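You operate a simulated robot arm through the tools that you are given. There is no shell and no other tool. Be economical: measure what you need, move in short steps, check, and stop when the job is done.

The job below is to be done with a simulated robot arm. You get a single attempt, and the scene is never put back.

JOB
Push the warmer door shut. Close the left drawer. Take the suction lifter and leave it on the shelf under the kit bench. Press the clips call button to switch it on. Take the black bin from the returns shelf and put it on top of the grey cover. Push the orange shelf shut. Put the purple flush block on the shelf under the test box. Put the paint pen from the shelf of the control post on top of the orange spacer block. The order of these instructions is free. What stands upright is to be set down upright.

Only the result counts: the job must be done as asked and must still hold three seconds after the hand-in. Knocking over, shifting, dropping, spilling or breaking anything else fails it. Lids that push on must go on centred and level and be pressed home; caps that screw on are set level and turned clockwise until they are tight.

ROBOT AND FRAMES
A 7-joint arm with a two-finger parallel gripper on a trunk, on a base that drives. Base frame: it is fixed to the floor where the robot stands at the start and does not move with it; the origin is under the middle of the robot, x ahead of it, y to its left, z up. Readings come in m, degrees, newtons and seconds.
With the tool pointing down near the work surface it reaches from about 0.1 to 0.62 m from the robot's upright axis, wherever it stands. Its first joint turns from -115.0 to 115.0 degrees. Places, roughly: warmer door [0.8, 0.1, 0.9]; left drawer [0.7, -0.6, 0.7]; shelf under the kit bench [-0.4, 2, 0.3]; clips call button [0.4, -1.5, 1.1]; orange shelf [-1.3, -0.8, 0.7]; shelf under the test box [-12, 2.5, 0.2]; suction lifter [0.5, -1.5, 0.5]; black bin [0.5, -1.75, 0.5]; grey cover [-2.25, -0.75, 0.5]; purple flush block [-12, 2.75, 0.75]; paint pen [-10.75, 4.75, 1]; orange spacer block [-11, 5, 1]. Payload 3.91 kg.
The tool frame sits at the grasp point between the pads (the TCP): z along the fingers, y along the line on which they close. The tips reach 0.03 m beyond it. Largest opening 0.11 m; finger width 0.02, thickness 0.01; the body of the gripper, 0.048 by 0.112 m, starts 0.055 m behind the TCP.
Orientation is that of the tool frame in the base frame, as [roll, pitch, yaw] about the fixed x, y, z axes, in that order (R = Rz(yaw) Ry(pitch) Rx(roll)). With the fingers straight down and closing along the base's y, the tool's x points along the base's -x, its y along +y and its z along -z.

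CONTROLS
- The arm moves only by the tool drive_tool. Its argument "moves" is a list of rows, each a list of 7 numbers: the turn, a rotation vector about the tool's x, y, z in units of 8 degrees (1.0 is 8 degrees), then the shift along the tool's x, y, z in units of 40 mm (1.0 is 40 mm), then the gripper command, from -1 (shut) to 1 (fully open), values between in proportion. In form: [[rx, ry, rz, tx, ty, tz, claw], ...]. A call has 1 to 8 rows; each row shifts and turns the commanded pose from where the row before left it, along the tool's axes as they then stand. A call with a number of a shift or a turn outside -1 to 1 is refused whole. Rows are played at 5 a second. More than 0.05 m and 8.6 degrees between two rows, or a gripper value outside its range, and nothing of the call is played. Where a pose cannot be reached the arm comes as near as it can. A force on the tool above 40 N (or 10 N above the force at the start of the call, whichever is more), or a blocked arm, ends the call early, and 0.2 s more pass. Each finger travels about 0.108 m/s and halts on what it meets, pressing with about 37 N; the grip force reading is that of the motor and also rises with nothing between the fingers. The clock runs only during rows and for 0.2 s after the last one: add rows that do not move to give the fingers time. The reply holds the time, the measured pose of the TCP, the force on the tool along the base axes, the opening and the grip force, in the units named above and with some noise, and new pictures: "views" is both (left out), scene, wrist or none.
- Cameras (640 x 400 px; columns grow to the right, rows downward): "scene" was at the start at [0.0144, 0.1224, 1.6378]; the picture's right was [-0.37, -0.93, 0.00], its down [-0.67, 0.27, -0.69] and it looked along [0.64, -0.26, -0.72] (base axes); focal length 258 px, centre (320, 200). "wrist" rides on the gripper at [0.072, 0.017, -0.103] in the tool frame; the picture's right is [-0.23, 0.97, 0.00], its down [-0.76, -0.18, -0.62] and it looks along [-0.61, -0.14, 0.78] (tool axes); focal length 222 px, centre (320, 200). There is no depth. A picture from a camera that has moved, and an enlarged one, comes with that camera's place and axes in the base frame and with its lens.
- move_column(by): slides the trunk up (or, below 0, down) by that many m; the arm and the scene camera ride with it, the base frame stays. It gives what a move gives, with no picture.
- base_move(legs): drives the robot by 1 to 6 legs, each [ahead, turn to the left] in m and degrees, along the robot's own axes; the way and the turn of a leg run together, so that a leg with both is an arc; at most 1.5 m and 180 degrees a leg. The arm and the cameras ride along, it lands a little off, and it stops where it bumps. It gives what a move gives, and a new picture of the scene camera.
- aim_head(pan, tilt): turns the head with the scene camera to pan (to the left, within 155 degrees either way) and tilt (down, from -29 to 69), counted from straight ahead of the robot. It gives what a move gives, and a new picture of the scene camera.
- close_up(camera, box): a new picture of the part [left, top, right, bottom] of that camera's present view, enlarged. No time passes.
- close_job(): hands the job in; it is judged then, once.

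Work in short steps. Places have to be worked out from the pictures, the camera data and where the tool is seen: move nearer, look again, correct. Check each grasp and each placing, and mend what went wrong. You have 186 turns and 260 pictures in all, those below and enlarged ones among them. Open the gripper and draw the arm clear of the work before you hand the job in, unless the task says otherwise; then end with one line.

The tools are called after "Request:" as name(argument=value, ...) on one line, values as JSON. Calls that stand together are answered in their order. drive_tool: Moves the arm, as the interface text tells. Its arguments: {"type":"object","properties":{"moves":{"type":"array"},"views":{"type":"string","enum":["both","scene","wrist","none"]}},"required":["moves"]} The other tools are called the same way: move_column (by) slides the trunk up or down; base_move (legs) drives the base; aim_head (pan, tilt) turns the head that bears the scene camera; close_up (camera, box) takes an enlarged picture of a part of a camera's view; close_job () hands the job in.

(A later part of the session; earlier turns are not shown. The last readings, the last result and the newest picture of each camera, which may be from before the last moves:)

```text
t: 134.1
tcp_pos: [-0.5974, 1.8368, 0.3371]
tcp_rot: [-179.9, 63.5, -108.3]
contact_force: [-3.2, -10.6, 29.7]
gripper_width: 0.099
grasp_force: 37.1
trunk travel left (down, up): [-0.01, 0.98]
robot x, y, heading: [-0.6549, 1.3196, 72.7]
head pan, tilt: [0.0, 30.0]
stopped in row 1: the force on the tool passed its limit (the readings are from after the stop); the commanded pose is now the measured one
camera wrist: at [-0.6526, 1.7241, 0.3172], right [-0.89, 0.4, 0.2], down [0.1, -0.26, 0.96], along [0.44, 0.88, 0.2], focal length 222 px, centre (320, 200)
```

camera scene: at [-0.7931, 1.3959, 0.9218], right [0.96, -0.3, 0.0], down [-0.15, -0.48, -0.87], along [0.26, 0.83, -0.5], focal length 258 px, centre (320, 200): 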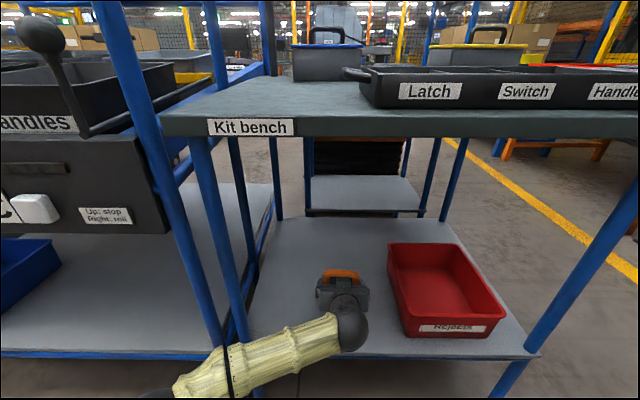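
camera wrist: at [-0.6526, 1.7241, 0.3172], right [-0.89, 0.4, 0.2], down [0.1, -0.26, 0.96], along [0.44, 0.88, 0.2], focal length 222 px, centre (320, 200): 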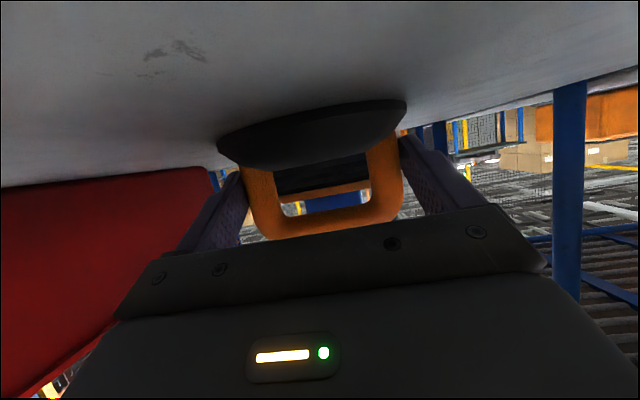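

It stands on the shelf (contact force). I release and back out straight.

Request:
drive_tool(moves=[[0, 0, 0, -0.05, 0, -0.025, 1], [0, 0, 0, 0, 0, 0, 1], [0, 0, 0, 0, 0, 0, 1]], views="wrist")

Request:
base_move(legs=[[-0.3, 0]])

```text
t: 134.9
tcp_pos: [-0.5961, 1.8364, 0.3345]
tcp_rot: [-179.6, 63.5, -108.1]
contact_force: [-5.7, -10.2, 12.3]
gripper_width: 0.1101
grasp_force: 0.0
trunk travel left (down, up): [-0.01, 0.98]
robot x, y, heading: [-0.6532, 1.3201, 73.1]
head pan, tilt: [0.0, 30.0]
camera wrist: at [-0.6525, 1.7242, 0.3173], right [-0.89, 0.4, 0.2], down [0.1, -0.26, 0.96], along [0.44, 0.88, 0.19], focal length 222 px, centre (320, 200)
```

wrist: 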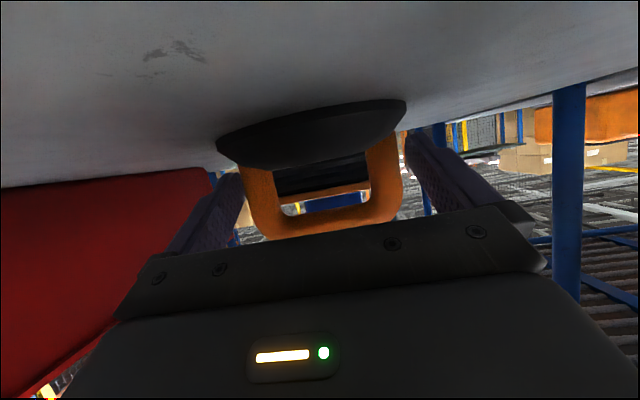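

```text
t: 137.0
tcp_pos: [-0.6902, 1.5388, 0.3356]
tcp_rot: [-179.6, 63.4, -107.7]
contact_force: [-0.3, -0.3, 0.3]
gripper_width: 0.1101
grasp_force: 0.0
trunk travel left (down, up): [-0.01, 0.98]
robot x, y, heading: [-0.7445, 1.024, 72.9]
head pan, tilt: [0.0, 30.0]
camera scene: at [-0.8853, 1.096, 0.9219], right [0.96, -0.29, 0.0], down [-0.15, -0.48, -0.87], along [0.25, 0.83, -0.5], focal length 258 px, centre (320, 200)
```

scene: 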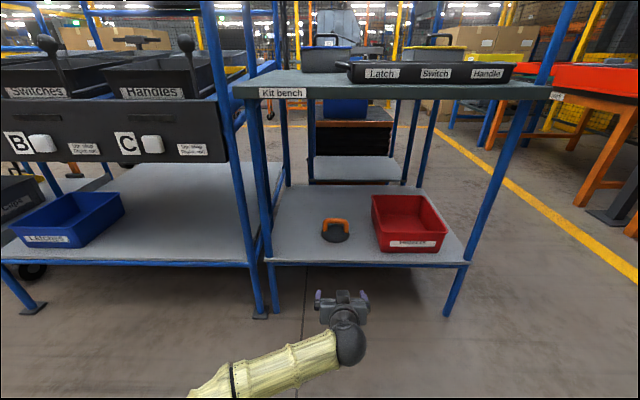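

The lifter stands on the kit bench shelf. Now back off, turn round and go look at the trolley (orange shelf) and the grey cover.

Request:
base_move(legs=[[-0.25, 0], [0, 180], [0.25, 0]])

Request:
move_column(by=0.35)

Request:
aim_head(pan=-15, tilt=30)

```text
t: 147.6
tcp_pos: [-0.9202, 0.0213, 0.3355]
tcp_rot: [-179.6, 63.4, 74.5]
contact_force: [-0.9, 0.2, -0.6]
gripper_width: 0.11
grasp_force: 0.1
trunk travel left (down, up): [-0.01, 0.98]
robot x, y, heading: [-0.8834, 0.5392, -104.7]
head pan, tilt: [0.0, 30.0]
camera scene: at [-0.7436, 0.4694, 0.9218], right [-0.97, 0.26, 0.0], down [0.13, 0.48, -0.87], along [-0.22, -0.84, -0.5], focal length 258 px, centre (320, 200)
```

scene: 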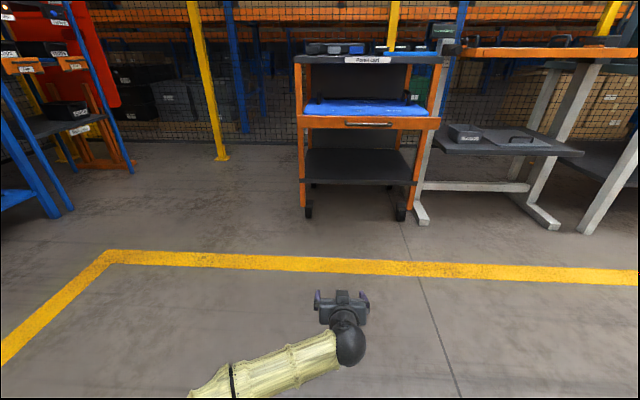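

```text
t: 151.1
tcp_pos: [-0.9211, 0.0212, 0.6851]
tcp_rot: [-179.6, 63.3, 74.7]
contact_force: [-0.6, 0.2, 0.0]
gripper_width: 0.1101
grasp_force: 0.1
trunk travel left (down, up): [-0.36, 0.63]
robot x, y, heading: [-0.8831, 0.5389, -104.4]
head pan, tilt: [0.0, 30.0]
```

```text
t: 151.8
tcp_pos: [-0.9199, 0.0206, 0.6841]
tcp_rot: [-179.7, 63.4, 74.6]
contact_force: [0.5, -0.2, -0.9]
gripper_width: 0.1099
grasp_force: 0.1
trunk travel left (down, up): [-0.36, 0.63]
robot x, y, heading: [-0.8833, 0.5356, -104.8]
head pan, tilt: [-15.0, 30.0]
camera scene: at [-0.7653, 0.4787, 1.2719], right [-0.87, 0.5, 0.0], down [0.25, 0.43, -0.87], along [-0.43, -0.75, -0.5], focal length 258 px, centre (320, 200)
```

scene: 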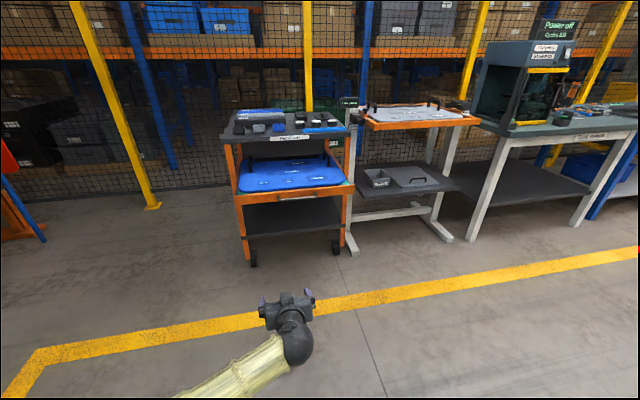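

Request:
close_up(camera="scene", box=[215, 90, 475, 270])

```text
2.22 times, centred on (345, 180) of scene
camera zoom: at [-0.7653, 0.4787, 1.2719], right [-0.87, 0.5, 0.0], down [0.25, 0.43, -0.87], along [-0.43, -0.75, -0.5], focal length 573 px, centre (264, 244)
```

zoom: 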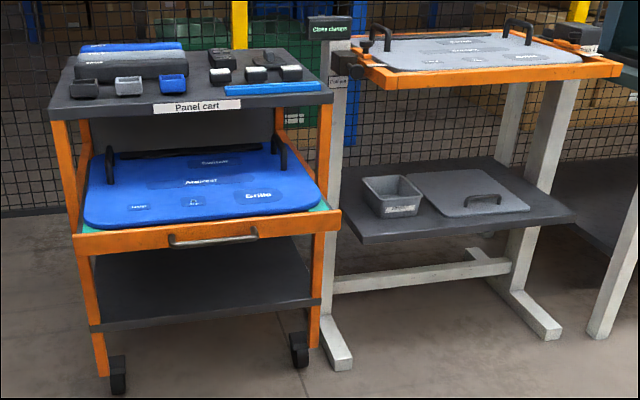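

The orange shelf of the "Panel cart" is slightly out. I straighten the tool to horizontal, close the gripper and line up with the rail's middle.

Request:
drive_tool(moves=[[0, -1, 0, 0, 0, 0, -1], [0, -1, 0, 0, 0, 0, -1], [0, -1, 0, 0, 0, 0, -1], [0, -0.3, 0, 0, 0, 0, -1]], views="none")

Request:
base_move(legs=[[0, -13], [0.45, 0], [0, 10]])

Request:
drive_tool(moves=[[0, 0, 0, 0, 0, 0, -1]], views="wrist")

```text
t: 152.7
tcp_pos: [-0.8876, 0.0093, 0.8473]
tcp_rot: [79.9, 55.0, -21.2]
contact_force: [-0.3, 0.1, 0.7]
gripper_width: 0.0003
grasp_force: 37.0
out of reach, approached as far as the arm can: row 1, 2
trunk travel left (down, up): [-0.36, 0.63]
robot x, y, heading: [-0.8862, 0.5402, -104.7]
head pan, tilt: [-15.0, 30.0]
stopped in row 4: the arm was blocked; the commanded pose is now the measured one
```

```text
t: 156.8
tcp_pos: [-1.1273, -0.3859, 0.8481]
tcp_rot: [79.8, 55.1, -24.8]
contact_force: [0.4, 0.2, 0.0]
gripper_width: 0.0
grasp_force: 36.9
trunk travel left (down, up): [-0.36, 0.63]
robot x, y, heading: [-1.0916, 0.1406, -108.0]
head pan, tilt: [-15.0, 30.0]
camera scene: at [-0.9775, 0.0767, 1.2719], right [-0.84, 0.55, 0.0], down [0.27, 0.42, -0.87], along [-0.47, -0.73, -0.5], focal length 258 px, centre (320, 200)
```

scene: 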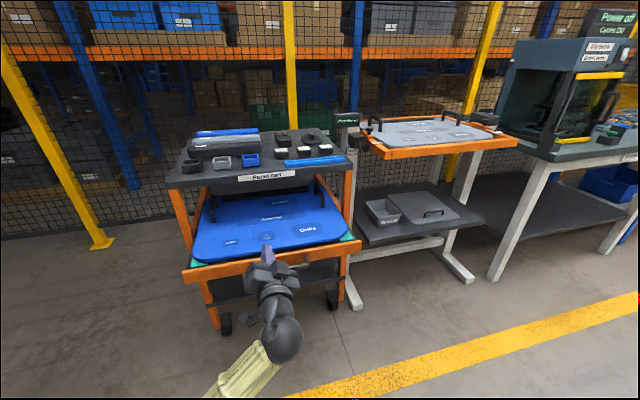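

```text
t: 157.2
tcp_pos: [-1.1278, -0.3854, 0.8484]
tcp_rot: [79.8, 55.0, -24.8]
contact_force: [1.3, 0.3, 0.8]
gripper_width: 0.0001
grasp_force: 37.2
trunk travel left (down, up): [-0.36, 0.63]
robot x, y, heading: [-1.0917, 0.1432, -108.4]
head pan, tilt: [-15.0, 30.0]
camera wrist: at [-1.0481, -0.3069, 0.7884], right [0.67, -0.12, 0.74], down [-0.36, 0.81, 0.46], along [-0.65, -0.57, 0.5], focal length 222 px, centre (320, 200)
```

wrist: 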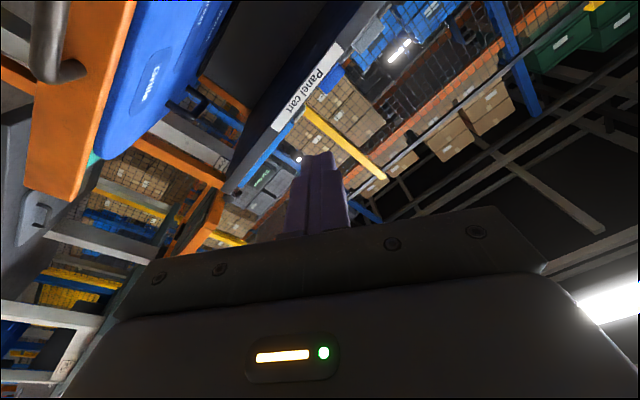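

The shelf is drawn out ~0.2 m; rail near z≈0.64. The tool points along the push direction (rolled, which is fine). I enlarge to measure the rail precisely.

Request:
close_up(camera="scene", box=[170, 160, 380, 340])

```text
2.22 times, centred on (275, 250) of scene
camera zoom: at [-0.9775, 0.0767, 1.2719], right [-0.84, 0.55, 0.0], down [0.27, 0.42, -0.87], along [-0.47, -0.73, -0.5], focal length 573 px, centre (420, 89)
```

zoom: 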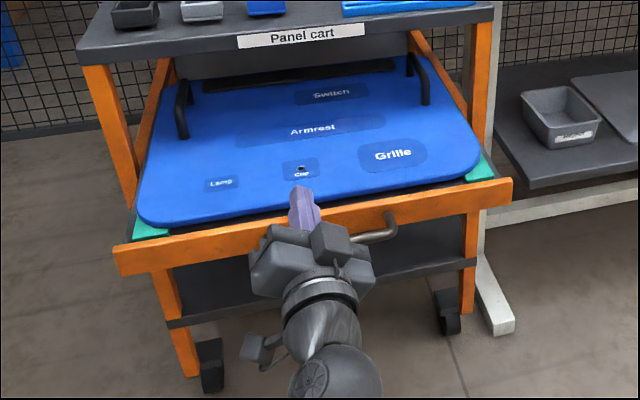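

Rail spans (-0.93,-0.66) to (-1.51,-0.47) at z≈0.645, with a handle in the middle. I'll push left of the handle: reposition 0.13 m left, lower 0.205.

Request:
base_move(legs=[[-0.25, 0], [0, 24], [0.32, 0], [0, -24]])

Request:
move_column(by=-0.205)

Request:
drive_tool(moves=[[0, 0, 0, 0, 0, 0, -1]], views="both")

```text
t: 163.3
tcp_pos: [-1.0127, -0.4681, 0.8483]
tcp_rot: [79.9, 54.9, -24.5]
contact_force: [-0.5, -0.2, 0.2]
gripper_width: 0.0
grasp_force: 37.6
trunk travel left (down, up): [-0.36, 0.63]
robot x, y, heading: [-0.9742, 0.0607, -107.9]
head pan, tilt: [-15.0, 30.0]
camera scene: at [-0.8648, -0.0056, 1.2719], right [-0.84, 0.54, 0.0], down [0.27, 0.42, -0.87], along [-0.47, -0.73, -0.5], focal length 258 px, centre (320, 200)
```

scene: 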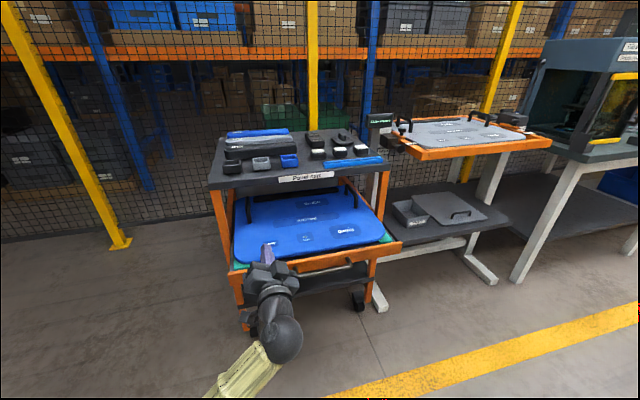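

```text
t: 165.5
tcp_pos: [-1.0129, -0.4684, 0.6436]
tcp_rot: [79.8, 55.0, -24.6]
contact_force: [-0.3, -0.2, 0.1]
gripper_width: 0.0
grasp_force: 36.9
trunk travel left (down, up): [-0.155, 0.835]
robot x, y, heading: [-0.9784, 0.0593, -107.6]
head pan, tilt: [-15.0, 30.0]
```

```text
t: 165.9
tcp_pos: [-1.0139, -0.4668, 0.6429]
tcp_rot: [79.8, 55.1, -24.5]
contact_force: [0.8, -0.6, 0.3]
gripper_width: 0.0002
grasp_force: 36.5
trunk travel left (down, up): [-0.155, 0.835]
robot x, y, heading: [-0.9789, 0.0602, -107.8]
head pan, tilt: [-15.0, 30.0]
camera scene: at [-0.8648, -0.0055, 1.0669], right [-0.84, 0.54, 0.0], down [0.27, 0.42, -0.87], along [-0.47, -0.73, -0.5], focal length 258 px, centre (320, 200)
camera wrist: at [-0.9331, -0.3893, 0.5834], right [0.67, -0.12, 0.74], down [-0.37, 0.81, 0.46], along [-0.65, -0.58, 0.5], focal length 222 px, centre (320, 200)
```

scene: 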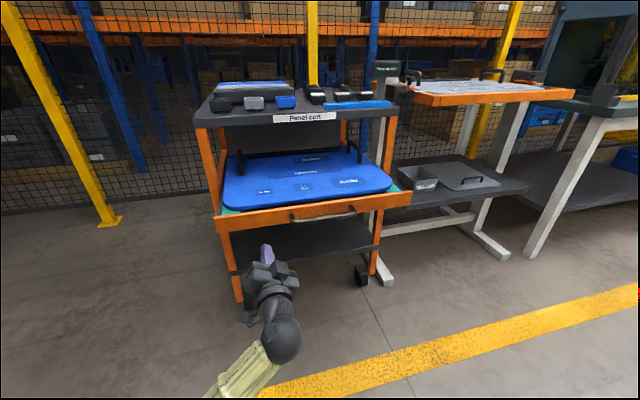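
wrist: 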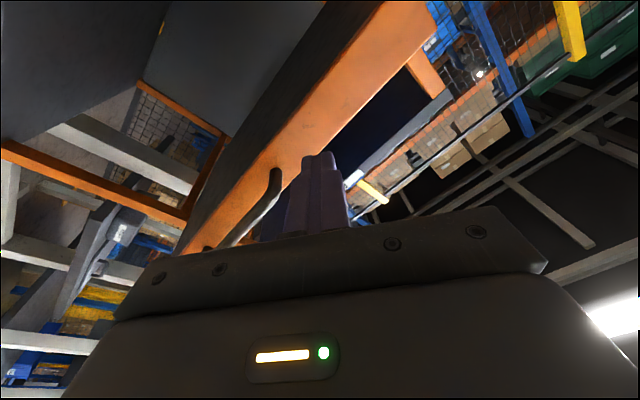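

Measurements agree (rail z≈0.645, tip 0.127 m in front, clear of the handle). I drive forward to push the shelf in.

Request:
base_move(legs=[[0.33, 0]])

```text
t: 168.0
tcp_pos: [-1.1069, -0.756, 0.6422]
tcp_rot: [80.2, 54.9, -24.1]
contact_force: [3.0, 7.3, 0.6]
gripper_width: 0.0
grasp_force: 36.6
trunk travel left (down, up): [-0.155, 0.835]
robot x, y, heading: [-1.0738, -0.2319, -108.0]
head pan, tilt: [-15.0, 30.0]
stopped in leg 1: the force on the tool passed its limit (the readings are from after the stop); the commanded pose is now the measured one
camera scene: at [-0.9591, -0.2973, 1.067], right [-0.84, 0.54, 0.0], down [0.27, 0.42, -0.87], along [-0.47, -0.73, -0.5], focal length 258 px, centre (320, 200)
```

scene: 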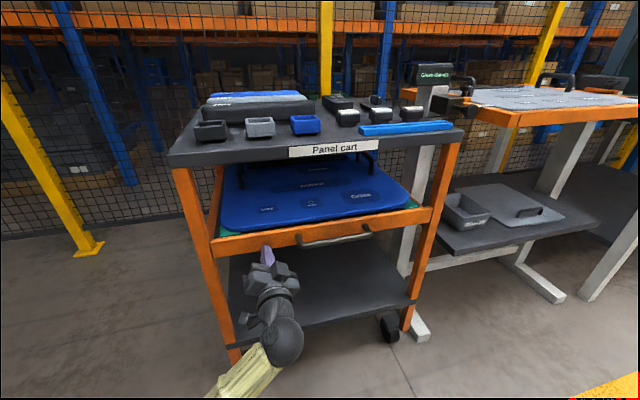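

It met a stop. I enlarge to check whether the rail sits against the posts.

Request:
close_up(camera="scene", box=[160, 140, 470, 340])

```text
2.00 times, centred on (315, 240) of scene
camera zoom: at [-0.9591, -0.2973, 1.067], right [-0.84, 0.54, 0.0], down [0.27, 0.42, -0.87], along [-0.47, -0.73, -0.5], focal length 516 px, centre (330, 120)
```

zoom: 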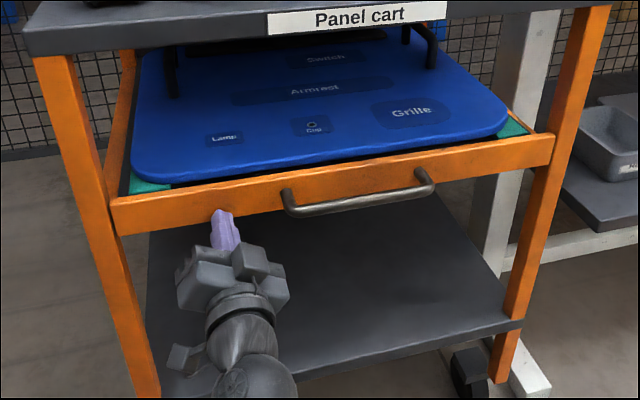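

Rail sits against the posts. One more gentle nudge to be sure it is home.

Request:
base_move(legs=[[0.03, 0]])

Request:
base_move(legs=[[-0.3, 0]])

Request:
close_up(camera="scene", box=[180, 120, 560, 300])

```text
t: 168.7
tcp_pos: [-1.1058, -0.7552, 0.6432]
tcp_rot: [80.1, 54.7, -24.0]
contact_force: [4.7, 10.1, 1.1]
gripper_width: 0.0
grasp_force: 36.6
trunk travel left (down, up): [-0.155, 0.835]
robot x, y, heading: [-1.0749, -0.2309, -108.0]
head pan, tilt: [-15.0, 30.0]
stopped in leg 1: the force on the tool passed its limit (the readings are from after the stop); the commanded pose is now the measured one
camera scene: at [-0.9599, -0.2997, 1.0669], right [-0.84, 0.54, 0.0], down [0.27, 0.42, -0.87], along [-0.47, -0.73, -0.5], focal length 258 px, centre (320, 200)
```

scene: 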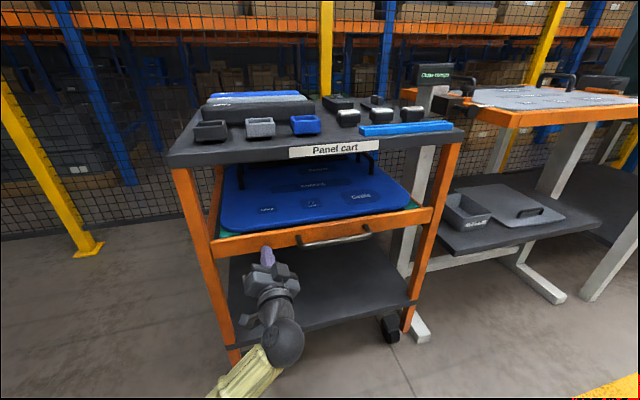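

```text
t: 170.7
tcp_pos: [-1.0163, -0.4718, 0.6415]
tcp_rot: [80.3, 54.8, -24.3]
contact_force: [0.3, 0.3, -0.8]
gripper_width: 0.0
grasp_force: 36.7
trunk travel left (down, up): [-0.155, 0.835]
robot x, y, heading: [-0.9802, 0.0498, -108.1]
head pan, tilt: [-15.0, 30.0]
camera scene: at [-0.8673, -0.0166, 1.0669], right [-0.84, 0.55, 0.0], down [0.27, 0.42, -0.87], along [-0.48, -0.72, -0.5], focal length 258 px, centre (320, 200)
```

scene: 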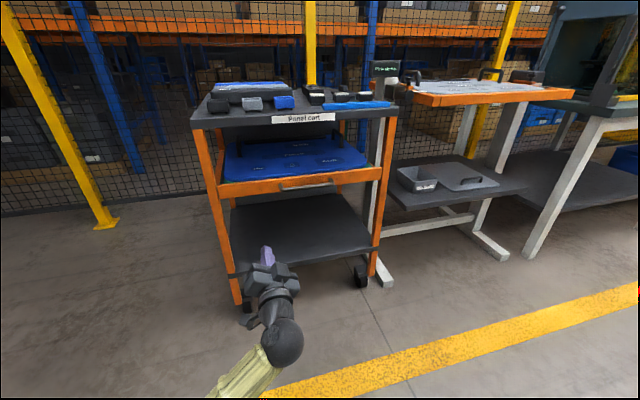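

```text
1.68 times, centred on (370, 210) of scene
camera zoom: at [-0.8673, -0.0166, 1.0669], right [-0.84, 0.55, 0.0], down [0.27, 0.42, -0.87], along [-0.48, -0.72, -0.5], focal length 435 px, centre (236, 183)
```

zoom: 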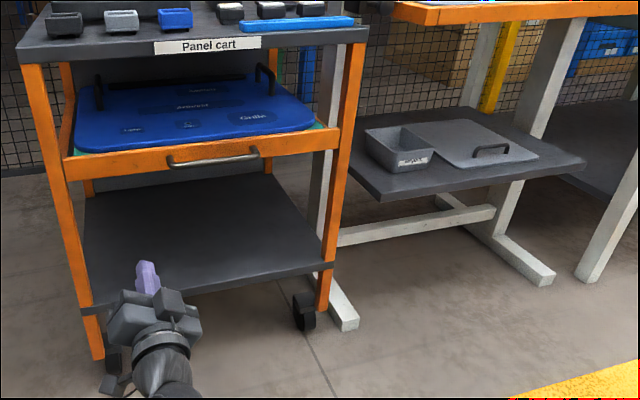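

Shelf is shut. Now I restore the arm: unroll the tool and tilt it ~45° down for the bin, in free space.

Request:
drive_tool(moves=[[0, 0, -1, 0, 0, -0.5, -1], [0, 0, -1, 0, 0, -0.5, -1], [0, 0, -1, 0, 0, -0.5, -1], [0, 0, -1, 0, 0, -0.5, -1], [0, 0, -0.4, 0, 0, 0, -1]], views="none")

Request:
drive_tool(moves=[[0, 1, 0, 0, 0, 0, -1], [0, 1, 0, 0, 0, 0, -1], [0, 1, 0, 0, 0, 0, -1], [0, 1, 0, 0, 0, 0, -1], [0, 1, 0, 0, 0, 0, -1], [0, 1, 0, 0, 0, 0, -1]], views="scene")

```text
t: 171.8
tcp_pos: [-0.982, -0.4587, 0.6852]
tcp_rot: [54.1, 77.4, -52.1]
contact_force: [0.3, -0.7, 0.0]
gripper_width: 0.0001
grasp_force: 37.4
out of reach, approached as far as the arm can: row 1, 2, 3, 4
trunk travel left (down, up): [-0.155, 0.835]
robot x, y, heading: [-0.9829, 0.0518, -108.5]
head pan, tilt: [-15.0, 30.0]
stopped in row 5: the arm was blocked; the commanded pose is now the measured one
```

```text
t: 173.2
tcp_pos: [-0.9823, -0.4589, 0.6833]
tcp_rot: [165.1, 48.3, 63.4]
contact_force: [0.2, 0.6, -0.1]
gripper_width: 0.0
grasp_force: 37.5
trunk travel left (down, up): [-0.155, 0.835]
robot x, y, heading: [-0.9799, 0.0529, -108.3]
head pan, tilt: [-15.0, 30.0]
camera scene: at [-0.8671, -0.0167, 1.0668], right [-0.84, 0.55, 0.0], down [0.27, 0.42, -0.87], along [-0.48, -0.72, -0.5], focal length 258 px, centre (320, 200)
```

scene: 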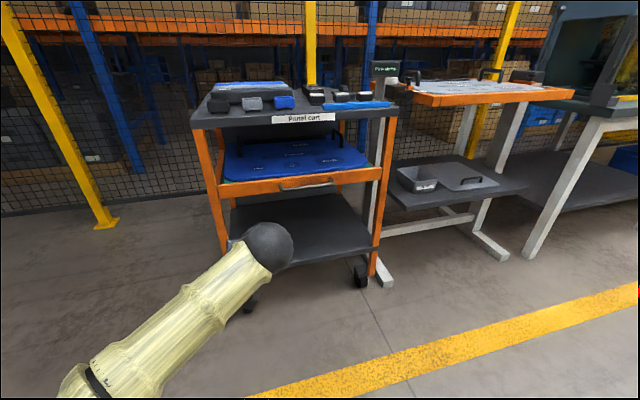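

Request:
drive_tool(moves=[[0.5, -0.1, -0.2, 0, 0, 0, -1], [0.5, -0.1, -0.2, 0, 0, 0, 1], [0, 0, 0, 0, 0, 0, 1], [0, 0, 0, 0, 0, 0, 1]], views="wrist")

```text
t: 174.2
tcp_pos: [-0.9824, -0.4579, 0.6833]
tcp_rot: [176.4, 50.5, 67.7]
contact_force: [0.5, -0.8, 0.4]
gripper_width: 0.1099
grasp_force: 0.0
trunk travel left (down, up): [-0.155, 0.835]
robot x, y, heading: [-0.9827, 0.0518, -108.4]
head pan, tilt: [-15.0, 30.0]
camera wrist: at [-0.9257, -0.3452, 0.6939], right [0.86, -0.46, 0.21], down [-0.21, 0.07, 0.98], along [-0.46, -0.89, -0.03], focal length 222 px, centre (320, 200)
```

wrist: 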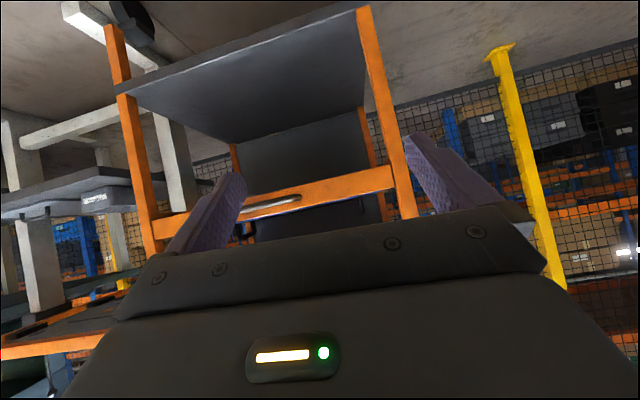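

Tool attitude is good (40° below horizontal, fingers closing sideways). I bring the tool to the robot's centre line, then drive to the rack in safe legs.

Request:
drive_tool(moves=[[0, 0, 0, 0, -1, 0, 1], [0, 0, 0, 0, -1, 0, 1], [0, 0, 0, 0, -1, 0, 1], [0, 0, 0, 0, -1, 0, 1]], views="none")

Request:
base_move(legs=[[0, 68], [0.62, 0], [0, -47], [0.95, 0], [0, 72]])

```text
t: 175.2
tcp_pos: [-1.1351, -0.407, 0.6747]
tcp_rot: [176.5, 50.5, 67.8]
contact_force: [0.8, 0.4, 0.6]
gripper_width: 0.11
grasp_force: 0.1
trunk travel left (down, up): [-0.155, 0.835]
robot x, y, heading: [-0.9771, 0.0508, -108.5]
head pan, tilt: [-15.0, 30.0]
```

```text
t: 191.5
tcp_pos: [-0.014, -1.4299, 0.6755]
tcp_rot: [176.4, 50.4, 160.3]
contact_force: [-0.3, -0.5, 0.0]
gripper_width: 0.11
grasp_force: 0.0
trunk travel left (down, up): [-0.155, 0.835]
robot x, y, heading: [-0.4811, -1.2991, -15.7]
head pan, tilt: [-15.0, 30.0]
camera scene: at [-0.4166, -1.1805, 1.0669], right [-0.51, -0.86, 0.0], down [-0.43, 0.25, -0.87], along [0.75, -0.44, -0.5], focal length 258 px, centre (320, 200)
```

scene: 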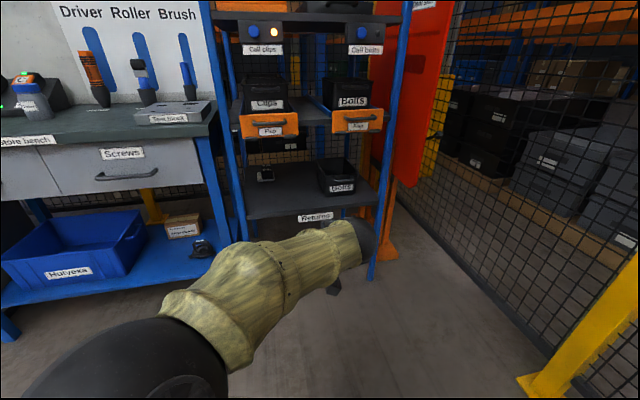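

At the rack. I enlarge the bin on the returns shelf for measurement.

Request:
close_up(camera="scene", box=[230, 130, 410, 250])

```text
3.33 times, centred on (320, 190) of scene
camera zoom: at [-0.4166, -1.1805, 1.0669], right [-0.51, -0.86, 0.0], down [-0.43, 0.25, -0.87], along [0.75, -0.44, -0.5], focal length 860 px, centre (320, 233)
```

zoom: 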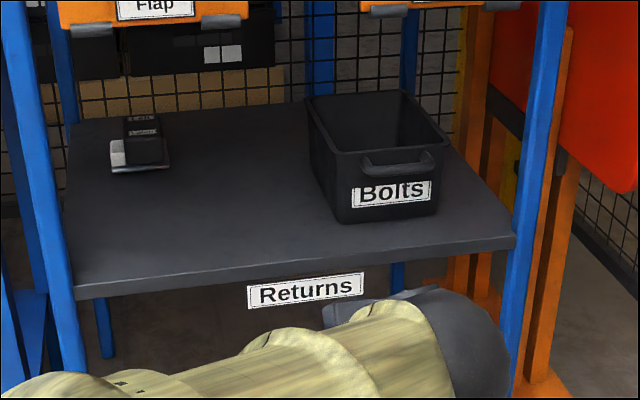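

Bin: left wall at lateral e≈-1.53, rim z≈0.60, depth 0.88–1.09. I'll pinch the left wall near its middle. I sidestep right and extend the arm 0.08.

Request:
base_move(legs=[[0, -35], [0.262, 0], [0, 35]])

Request:
drive_tool(moves=[[0, 0, 0, -0.64, 0, 0.77, 1], [0, 0, 0, -0.64, 0, 0.77, 1]], views="both")

```text
t: 196.7
tcp_pos: [0.1493, -1.6324, 0.6747]
tcp_rot: [176.4, 50.6, 159.8]
contact_force: [-0.4, -0.3, -0.4]
gripper_width: 0.1102
grasp_force: 0.1
trunk travel left (down, up): [-0.155, 0.835]
robot x, y, heading: [-0.3152, -1.5015, -16.0]
head pan, tilt: [-15.0, 30.0]
camera scene: at [-0.2523, -1.381, 1.0669], right [-0.52, -0.86, 0.0], down [-0.43, 0.26, -0.87], along [0.74, -0.45, -0.5], focal length 258 px, centre (320, 200)
```

scene: 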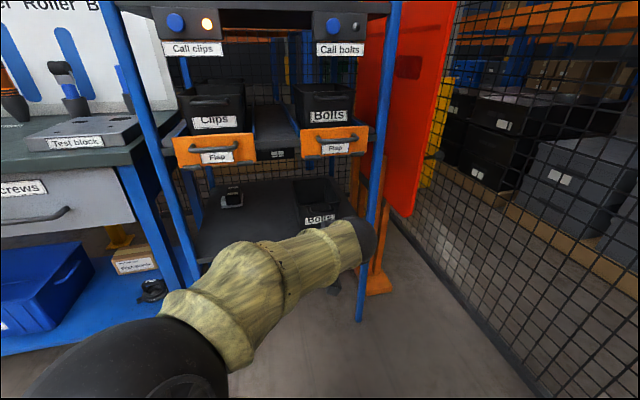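

```text
t: 197.3
tcp_pos: [0.2256, -1.6564, 0.6776]
tcp_rot: [176.3, 50.5, 159.8]
contact_force: [-1.0, -0.3, 0.4]
gripper_width: 0.1101
grasp_force: 0.1
trunk travel left (down, up): [-0.155, 0.835]
robot x, y, heading: [-0.3161, -1.494, -16.0]
head pan, tilt: [-15.0, 30.0]
camera scene: at [-0.2525, -1.3808, 1.0669], right [-0.52, -0.86, 0.0], down [-0.43, 0.26, -0.87], along [0.74, -0.45, -0.5], focal length 258 px, centre (320, 200)
camera wrist: at [0.1101, -1.6038, 0.6885], right [0.43, 0.88, 0.22], down [-0.06, -0.21, 0.98], along [0.9, -0.43, -0.03], focal length 222 px, centre (320, 200)
```

scene: 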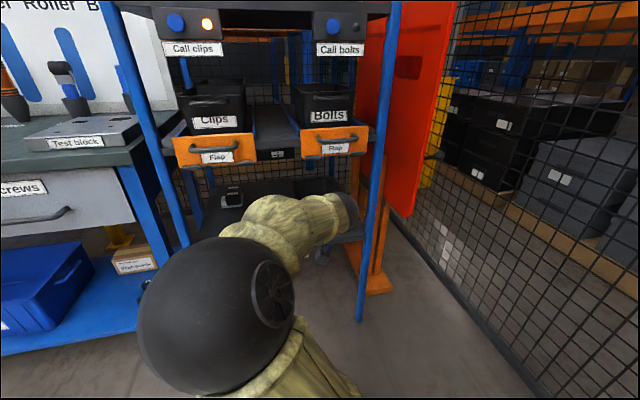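
wrist: 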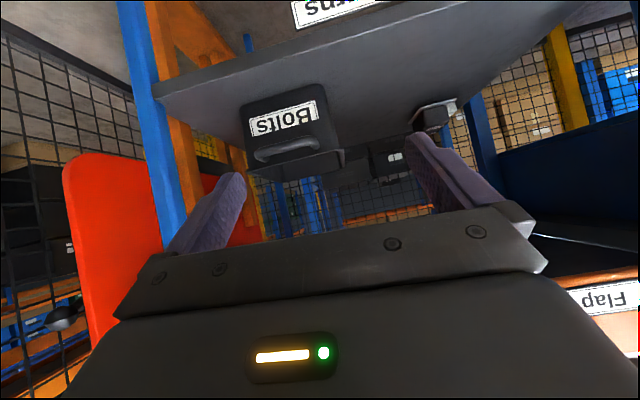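

Geometry agrees: left wall at e≈-1.53. I lower so the wrist passes under the flaps, and drive in partway.

Request:
move_column(by=-0.04)

Request:
base_move(legs=[[0.15, 0]])

Request:
drive_tool(moves=[[0, 0, 0, 0, 0.1, 0, 1]], views="wrist")

```text
t: 198.1
tcp_pos: [0.2254, -1.6571, 0.6369]
tcp_rot: [176.3, 50.5, 159.8]
contact_force: [1.0, 0.1, 0.7]
gripper_width: 0.1098
grasp_force: 0.0
trunk travel left (down, up): [-0.115, 0.875]
robot x, y, heading: [-0.3116, -1.4939, -16.1]
head pan, tilt: [-15.0, 30.0]
```

```text
t: 199.4
tcp_pos: [0.3683, -1.6983, 0.6378]
tcp_rot: [176.3, 50.7, 159.9]
contact_force: [0.1, 0.6, 0.5]
gripper_width: 0.1102
grasp_force: 0.1
trunk travel left (down, up): [-0.115, 0.875]
robot x, y, heading: [-0.1713, -1.5399, -16.3]
head pan, tilt: [-15.0, 30.0]
camera scene: at [-0.1098, -1.422, 1.0269], right [-0.52, -0.86, 0.0], down [-0.43, 0.26, -0.87], along [0.74, -0.45, -0.5], focal length 258 px, centre (320, 200)
```

scene: 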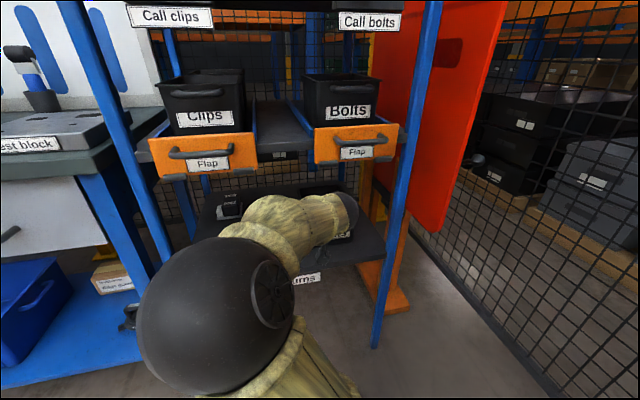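

```text
t: 199.8
tcp_pos: [0.3697, -1.6939, 0.6383]
tcp_rot: [176.5, 50.4, 159.9]
contact_force: [0.1, 0.1, -0.1]
gripper_width: 0.11
grasp_force: 0.0
trunk travel left (down, up): [-0.115, 0.875]
robot x, y, heading: [-0.1717, -1.5406, -16.1]
head pan, tilt: [-15.0, 30.0]
camera wrist: at [0.254, -1.6407, 0.6485], right [0.43, 0.88, 0.21], down [-0.06, -0.21, 0.98], along [0.9, -0.43, -0.03], focal length 222 px, centre (320, 200)
```

wrist: 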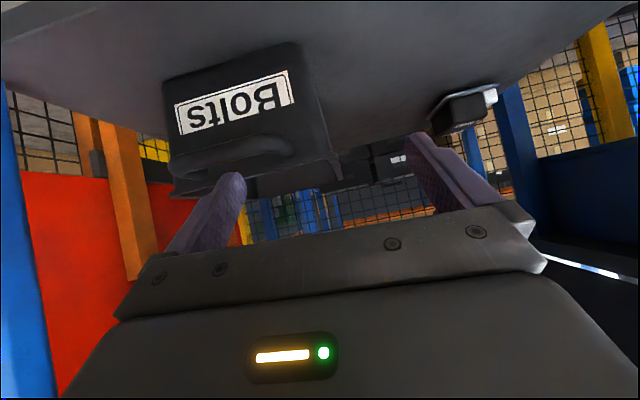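

The rim is near z≈0.615, so I need a bit more height but less tilt: reduce tilt by 5° and raise 15 mm before going over the rim.

Request:
drive_tool(moves=[[0, -0.6, 0, 0, 0.05, 0, 1]], views="none")

Request:
move_column(by=0.015)

Request:
base_move(legs=[[0.08, 0]])

Request:
drive_tool(moves=[[0, 0, 0, 0, 0, 0, 1]], views="wrist")

```text
t: 200.2
tcp_pos: [0.3699, -1.6912, 0.6381]
tcp_rot: [176.0, 55.2, 159.3]
contact_force: [-0.5, 0.9, 0.5]
gripper_width: 0.1099
grasp_force: 0.0
trunk travel left (down, up): [-0.115, 0.875]
robot x, y, heading: [-0.1702, -1.5384, -16.2]
head pan, tilt: [-15.0, 30.0]
```

```text
t: 200.9
tcp_pos: [0.3698, -1.6915, 0.6533]
tcp_rot: [176.0, 55.3, 159.4]
contact_force: [0.0, -0.4, -0.1]
gripper_width: 0.1102
grasp_force: 0.0
trunk travel left (down, up): [-0.13, 0.86]
robot x, y, heading: [-0.1708, -1.5359, -16.3]
head pan, tilt: [-15.0, 30.0]
```

```text
t: 201.9
tcp_pos: [0.4463, -1.7141, 0.6533]
tcp_rot: [175.9, 55.3, 159.2]
contact_force: [-0.1, -0.1, -0.5]
gripper_width: 0.1099
grasp_force: 0.1
trunk travel left (down, up): [-0.13, 0.86]
robot x, y, heading: [-0.0926, -1.5602, -16.2]
head pan, tilt: [-15.0, 30.0]
camera scene: at [-0.0327, -1.4443, 1.0419], right [-0.52, -0.86, 0.0], down [-0.43, 0.26, -0.87], along [0.74, -0.45, -0.5], focal length 258 px, centre (320, 200)
```

scene: 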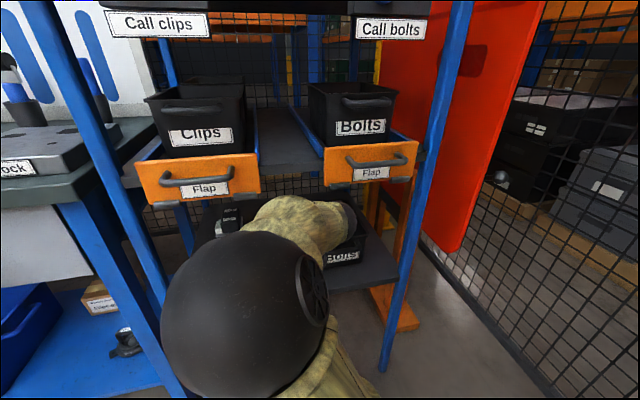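

```text
t: 202.3
tcp_pos: [0.4464, -1.7144, 0.6528]
tcp_rot: [176.0, 55.3, 159.3]
contact_force: [-0.2, -0.4, 0.3]
gripper_width: 0.11
grasp_force: 0.0
trunk travel left (down, up): [-0.13, 0.86]
robot x, y, heading: [-0.0959, -1.5588, -16.2]
head pan, tilt: [-15.0, 30.0]
camera wrist: at [0.3309, -1.661, 0.6534], right [0.41, 0.88, 0.23], down [-0.14, -0.18, 0.97], along [0.9, -0.43, 0.05], focal length 222 px, centre (320, 200)
```

wrist: 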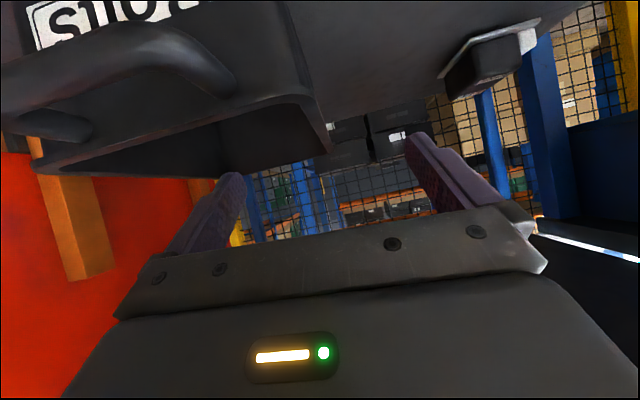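

Wall located: e≈-1.532 at mid-depth, rim z≈0.606; tool is aligned. Advance 0.075, then lower 0.05 to straddle the wall.

Request:
base_move(legs=[[0.075, 0]])

Request:
move_column(by=-0.05)

Request:
drive_tool(moves=[[0, 0, 0, 0, 0, 0, 1]], views="wrist")

```text
t: 203.4
tcp_pos: [0.509, -1.7325, 0.646]
tcp_rot: [175.6, 54.5, 158.6]
contact_force: [0.1, 0.1, 0.5]
gripper_width: 0.11
grasp_force: 0.1
trunk travel left (down, up): [-0.13, 0.86]
robot x, y, heading: [-0.0265, -1.5838, -16.1]
head pan, tilt: [-15.0, 30.0]
camera scene: at [0.0332, -1.4613, 1.0406], right [-0.52, -0.86, 0.0], down [-0.42, 0.25, -0.87], along [0.74, -0.45, -0.49], focal length 258 px, centre (320, 200)
```

scene: 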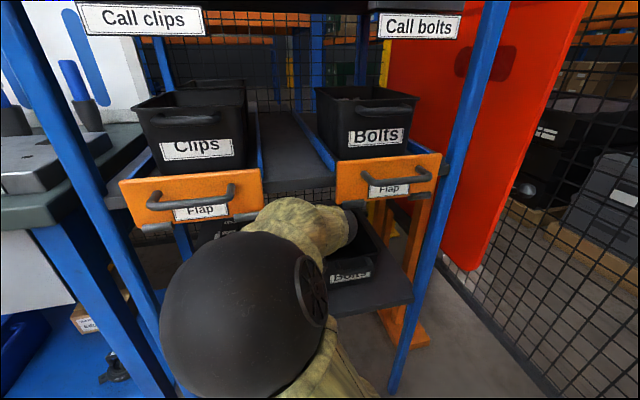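

```text
t: 204.3
tcp_pos: [0.5119, -1.7352, 0.5975]
tcp_rot: [175.6, 54.4, 158.4]
contact_force: [5.6, 0.6, 24.9]
gripper_width: 0.1099
grasp_force: 0.1
trunk travel left (down, up): [-0.08, 0.91]
robot x, y, heading: [-0.0227, -1.5806, -16.1]
head pan, tilt: [-15.0, 30.0]
```

```text
t: 204.7
tcp_pos: [0.5122, -1.735, 0.5975]
tcp_rot: [175.5, 54.4, 158.5]
contact_force: [7.2, 0.7, 34.5]
gripper_width: 0.1097
grasp_force: 0.0
trunk travel left (down, up): [-0.08, 0.91]
robot x, y, heading: [-0.0255, -1.5815, -16.1]
head pan, tilt: [-15.0, 30.0]
camera wrist: at [0.3965, -1.6798, 0.599], right [0.42, 0.88, 0.23], down [-0.13, -0.19, 0.97], along [0.9, -0.44, 0.03], focal length 222 px, centre (320, 200)
```

wrist: 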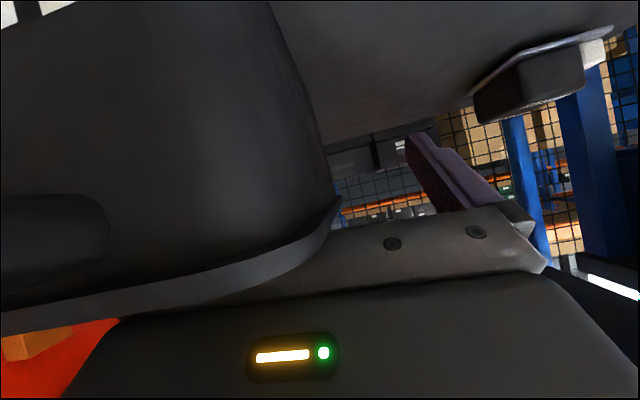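

The gripper body rests on the rim (34 N). I raise 8 mm to relieve, then close on the wall.

Request:
move_column(by=0.009)

Request:
drive_tool(moves=[[0, 0, 0, 0, 0, 0, 0], [0, 0, 0, 0, 0, 0, -0.7], [0, 0, 0, 0, 0, 0, -1], [0, 0, 0, 0, 0, 0, -1], [0, 0, 0, 0, 0, 0, -1]], views="wrist")

```text
t: 205.3
tcp_pos: [0.5119, -1.7337, 0.6013]
tcp_rot: [175.6, 53.9, 158.7]
contact_force: [-0.2, 0.2, -0.2]
gripper_width: 0.1099
grasp_force: 0.1
trunk travel left (down, up): [-0.089, 0.901]
robot x, y, heading: [-0.0251, -1.5841, -16.2]
head pan, tilt: [-15.0, 30.0]
```

```text
t: 206.5
tcp_pos: [0.5109, -1.7341, 0.6029]
tcp_rot: [175.6, 54.2, 158.5]
contact_force: [-3.0, 0.5, 5.9]
gripper_width: 0.0055
grasp_force: 36.9
trunk travel left (down, up): [-0.089, 0.901]
robot x, y, heading: [-0.024, -1.5793, -16.0]
head pan, tilt: [-15.0, 30.0]
camera wrist: at [0.3961, -1.6798, 0.6062], right [0.42, 0.88, 0.23], down [-0.13, -0.19, 0.97], along [0.9, -0.44, 0.03], focal length 222 px, centre (320, 200)
```

wrist: 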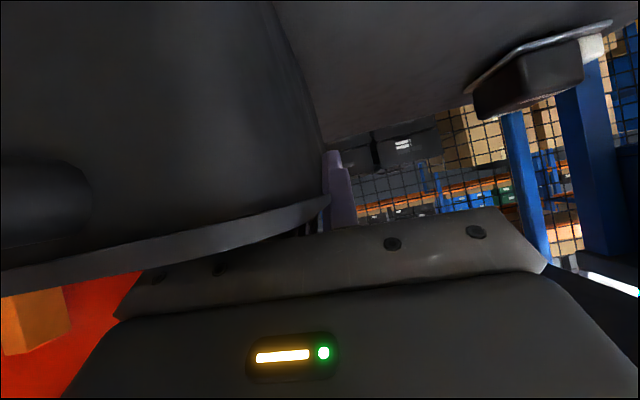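

Wall pinched (5.5 mm). I lift 3 cm and check.

Request:
move_column(by=0.03)

Request:
drive_tool(moves=[[0, 0, 0, 0, 0, 0, -1]], views="both")

```text
t: 207.2
tcp_pos: [0.5118, -1.7343, 0.6321]
tcp_rot: [175.4, 54.1, 158.5]
contact_force: [0.4, -0.4, -3.6]
gripper_width: 0.0037
grasp_force: 37.4
trunk travel left (down, up): [-0.119, 0.871]
robot x, y, heading: [-0.0268, -1.5856, -16.1]
head pan, tilt: [-15.0, 30.0]
```

```text
t: 207.6
tcp_pos: [0.5113, -1.7353, 0.6326]
tcp_rot: [175.4, 54.1, 158.5]
contact_force: [0.3, 0.2, -4.0]
gripper_width: 0.004
grasp_force: 37.1
trunk travel left (down, up): [-0.119, 0.871]
robot x, y, heading: [-0.0217, -1.5803, -16.2]
head pan, tilt: [-15.0, 30.0]
camera scene: at [0.0385, -1.4648, 1.0308], right [-0.52, -0.86, 0.0], down [-0.43, 0.26, -0.87], along [0.74, -0.45, -0.5], focal length 258 px, centre (320, 200)
camera wrist: at [0.3964, -1.6797, 0.6355], right [0.42, 0.88, 0.23], down [-0.12, -0.19, 0.97], along [0.9, -0.44, 0.03], focal length 222 px, centre (320, 200)
```

scene: 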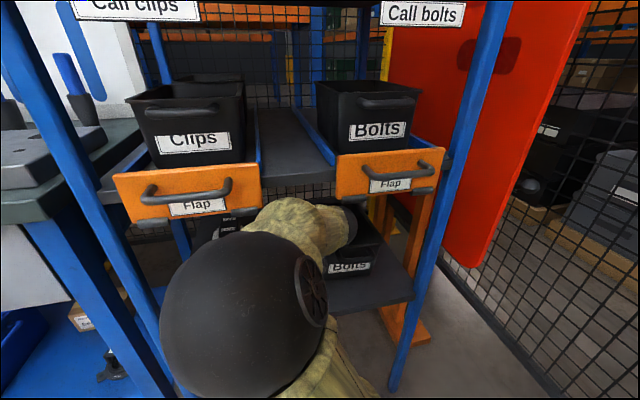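
wrist: 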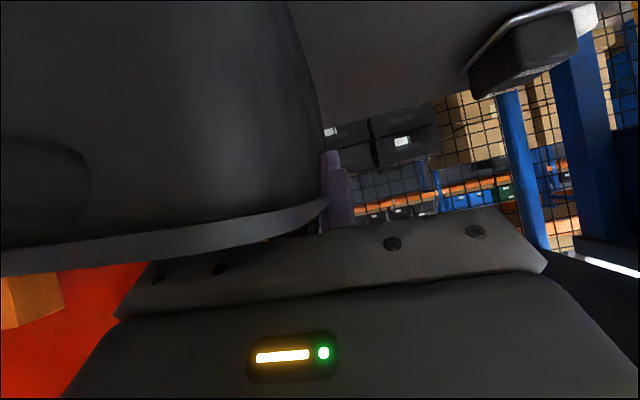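

Held, weight ~4 N. A little more height and slow back-out.

Request:
move_column(by=0.01)

Request:
base_move(legs=[[-0.25, 0]])

Request:
drive_tool(moves=[[0, 0, 0, 0, 0, 0, -1]], views="wrist")

```text
t: 208.2
tcp_pos: [0.5116, -1.7351, 0.6403]
tcp_rot: [175.5, 53.9, 158.5]
contact_force: [0.6, 0.7, -4.0]
gripper_width: 0.0037
grasp_force: 37.1
trunk travel left (down, up): [-0.129, 0.861]
robot x, y, heading: [-0.0262, -1.5824, -16.0]
head pan, tilt: [-15.0, 30.0]
```

```text
t: 210.0
tcp_pos: [0.2644, -1.6626, 0.6435]
tcp_rot: [175.6, 54.2, 158.6]
contact_force: [-0.5, 0.3, -4.3]
gripper_width: 0.0039
grasp_force: 37.4
trunk travel left (down, up): [-0.129, 0.861]
robot x, y, heading: [-0.269, -1.5094, -16.1]
head pan, tilt: [-15.0, 30.0]
camera scene: at [-0.2081, -1.3939, 1.0409], right [-0.51, -0.86, 0.0], down [-0.43, 0.26, -0.87], along [0.74, -0.45, -0.5], focal length 258 px, centre (320, 200)
```

scene: 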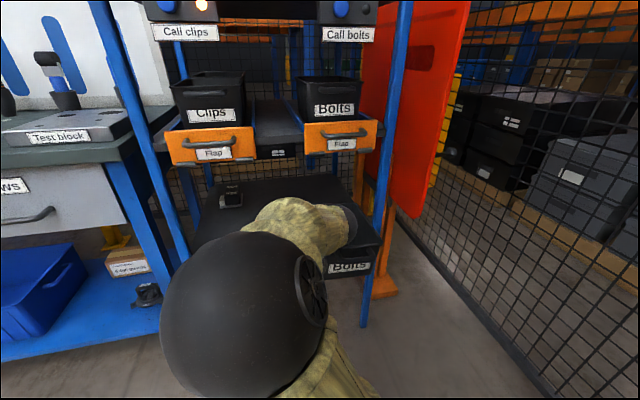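

```text
t: 210.4
tcp_pos: [0.2663, -1.6625, 0.6421]
tcp_rot: [175.5, 53.9, 158.6]
contact_force: [0.6, 0.5, -3.7]
gripper_width: 0.0036
grasp_force: 36.3
trunk travel left (down, up): [-0.129, 0.861]
robot x, y, heading: [-0.2673, -1.5085, -16.1]
head pan, tilt: [-15.0, 30.0]
camera wrist: at [0.1502, -1.608, 0.6453], right [0.42, 0.88, 0.23], down [-0.12, -0.19, 0.97], along [0.9, -0.44, 0.03], focal length 222 px, centre (320, 200)
```

wrist: 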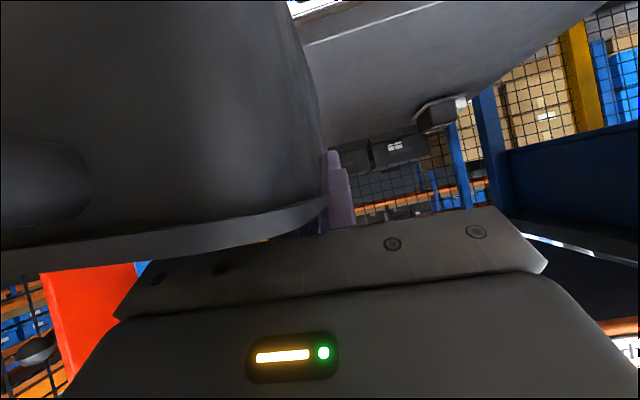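

The bin is out and secure. I drive in stages to the table with the grey cover.

Request:
base_move(legs=[[-0.25, 0], [0, 108], [1.3, 0], [0.5, 0], [0, 80], [1.2, 0]])

Request:
base_move(legs=[[0, 80]])

```text
t: 234.6
tcp_pos: [-2.312, 0.5936, 0.6433]
tcp_rot: [175.5, 54.1, -13.6]
contact_force: [0.6, 0.5, -3.6]
gripper_width: 0.0036
grasp_force: 37.3
trunk travel left (down, up): [-0.129, 0.861]
robot x, y, heading: [-1.7607, 0.5122, 171.7]
head pan, tilt: [-15.0, 30.0]
camera scene: at [-1.806, 0.3909, 1.0409], right [0.39, 0.92, 0.0], down [0.46, -0.2, -0.87], along [-0.8, 0.34, -0.5], focal length 258 px, centre (320, 200)
```

scene: 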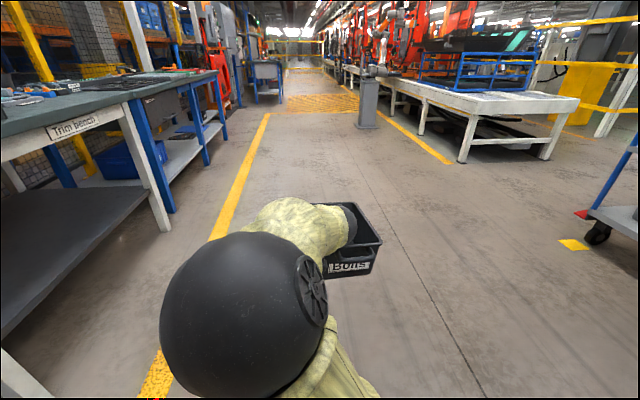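

```text
t: 238.5
tcp_pos: [-1.9277, -0.0155, 0.6428]
tcp_rot: [175.5, 54.1, 66.9]
contact_force: [-0.3, -0.2, -3.3]
gripper_width: 0.0036
grasp_force: 37.2
trunk travel left (down, up): [-0.129, 0.861]
robot x, y, heading: [-1.7626, 0.5166, -107.8]
head pan, tilt: [-15.0, 30.0]
camera scene: at [-1.6452, 0.4495, 1.0409], right [-0.84, 0.54, 0.0], down [0.27, 0.42, -0.87], along [-0.47, -0.73, -0.5], focal length 258 px, centre (320, 200)
```

scene: 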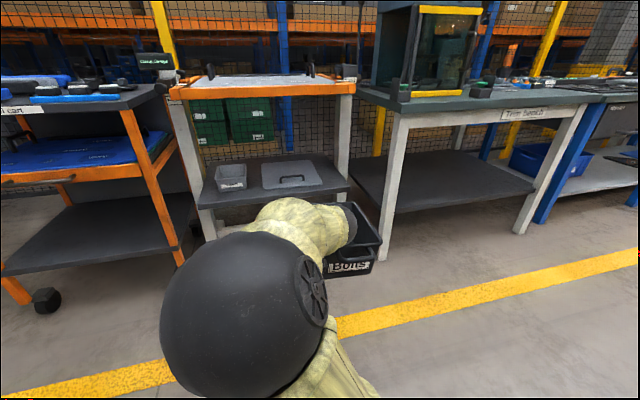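

Request:
close_up(camera="scene", box=[150, 50, 400, 280])

```text
1.74 times, centred on (275, 165) of scene
camera zoom: at [-1.6452, 0.4495, 1.0409], right [-0.84, 0.54, 0.0], down [0.27, 0.42, -0.87], along [-0.47, -0.73, -0.5], focal length 449 px, centre (398, 261)
```

zoom: 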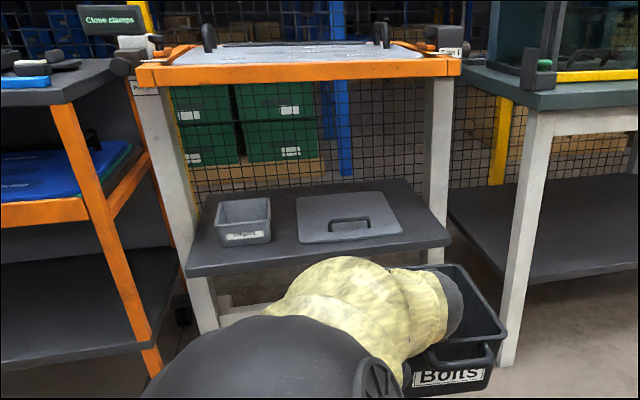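

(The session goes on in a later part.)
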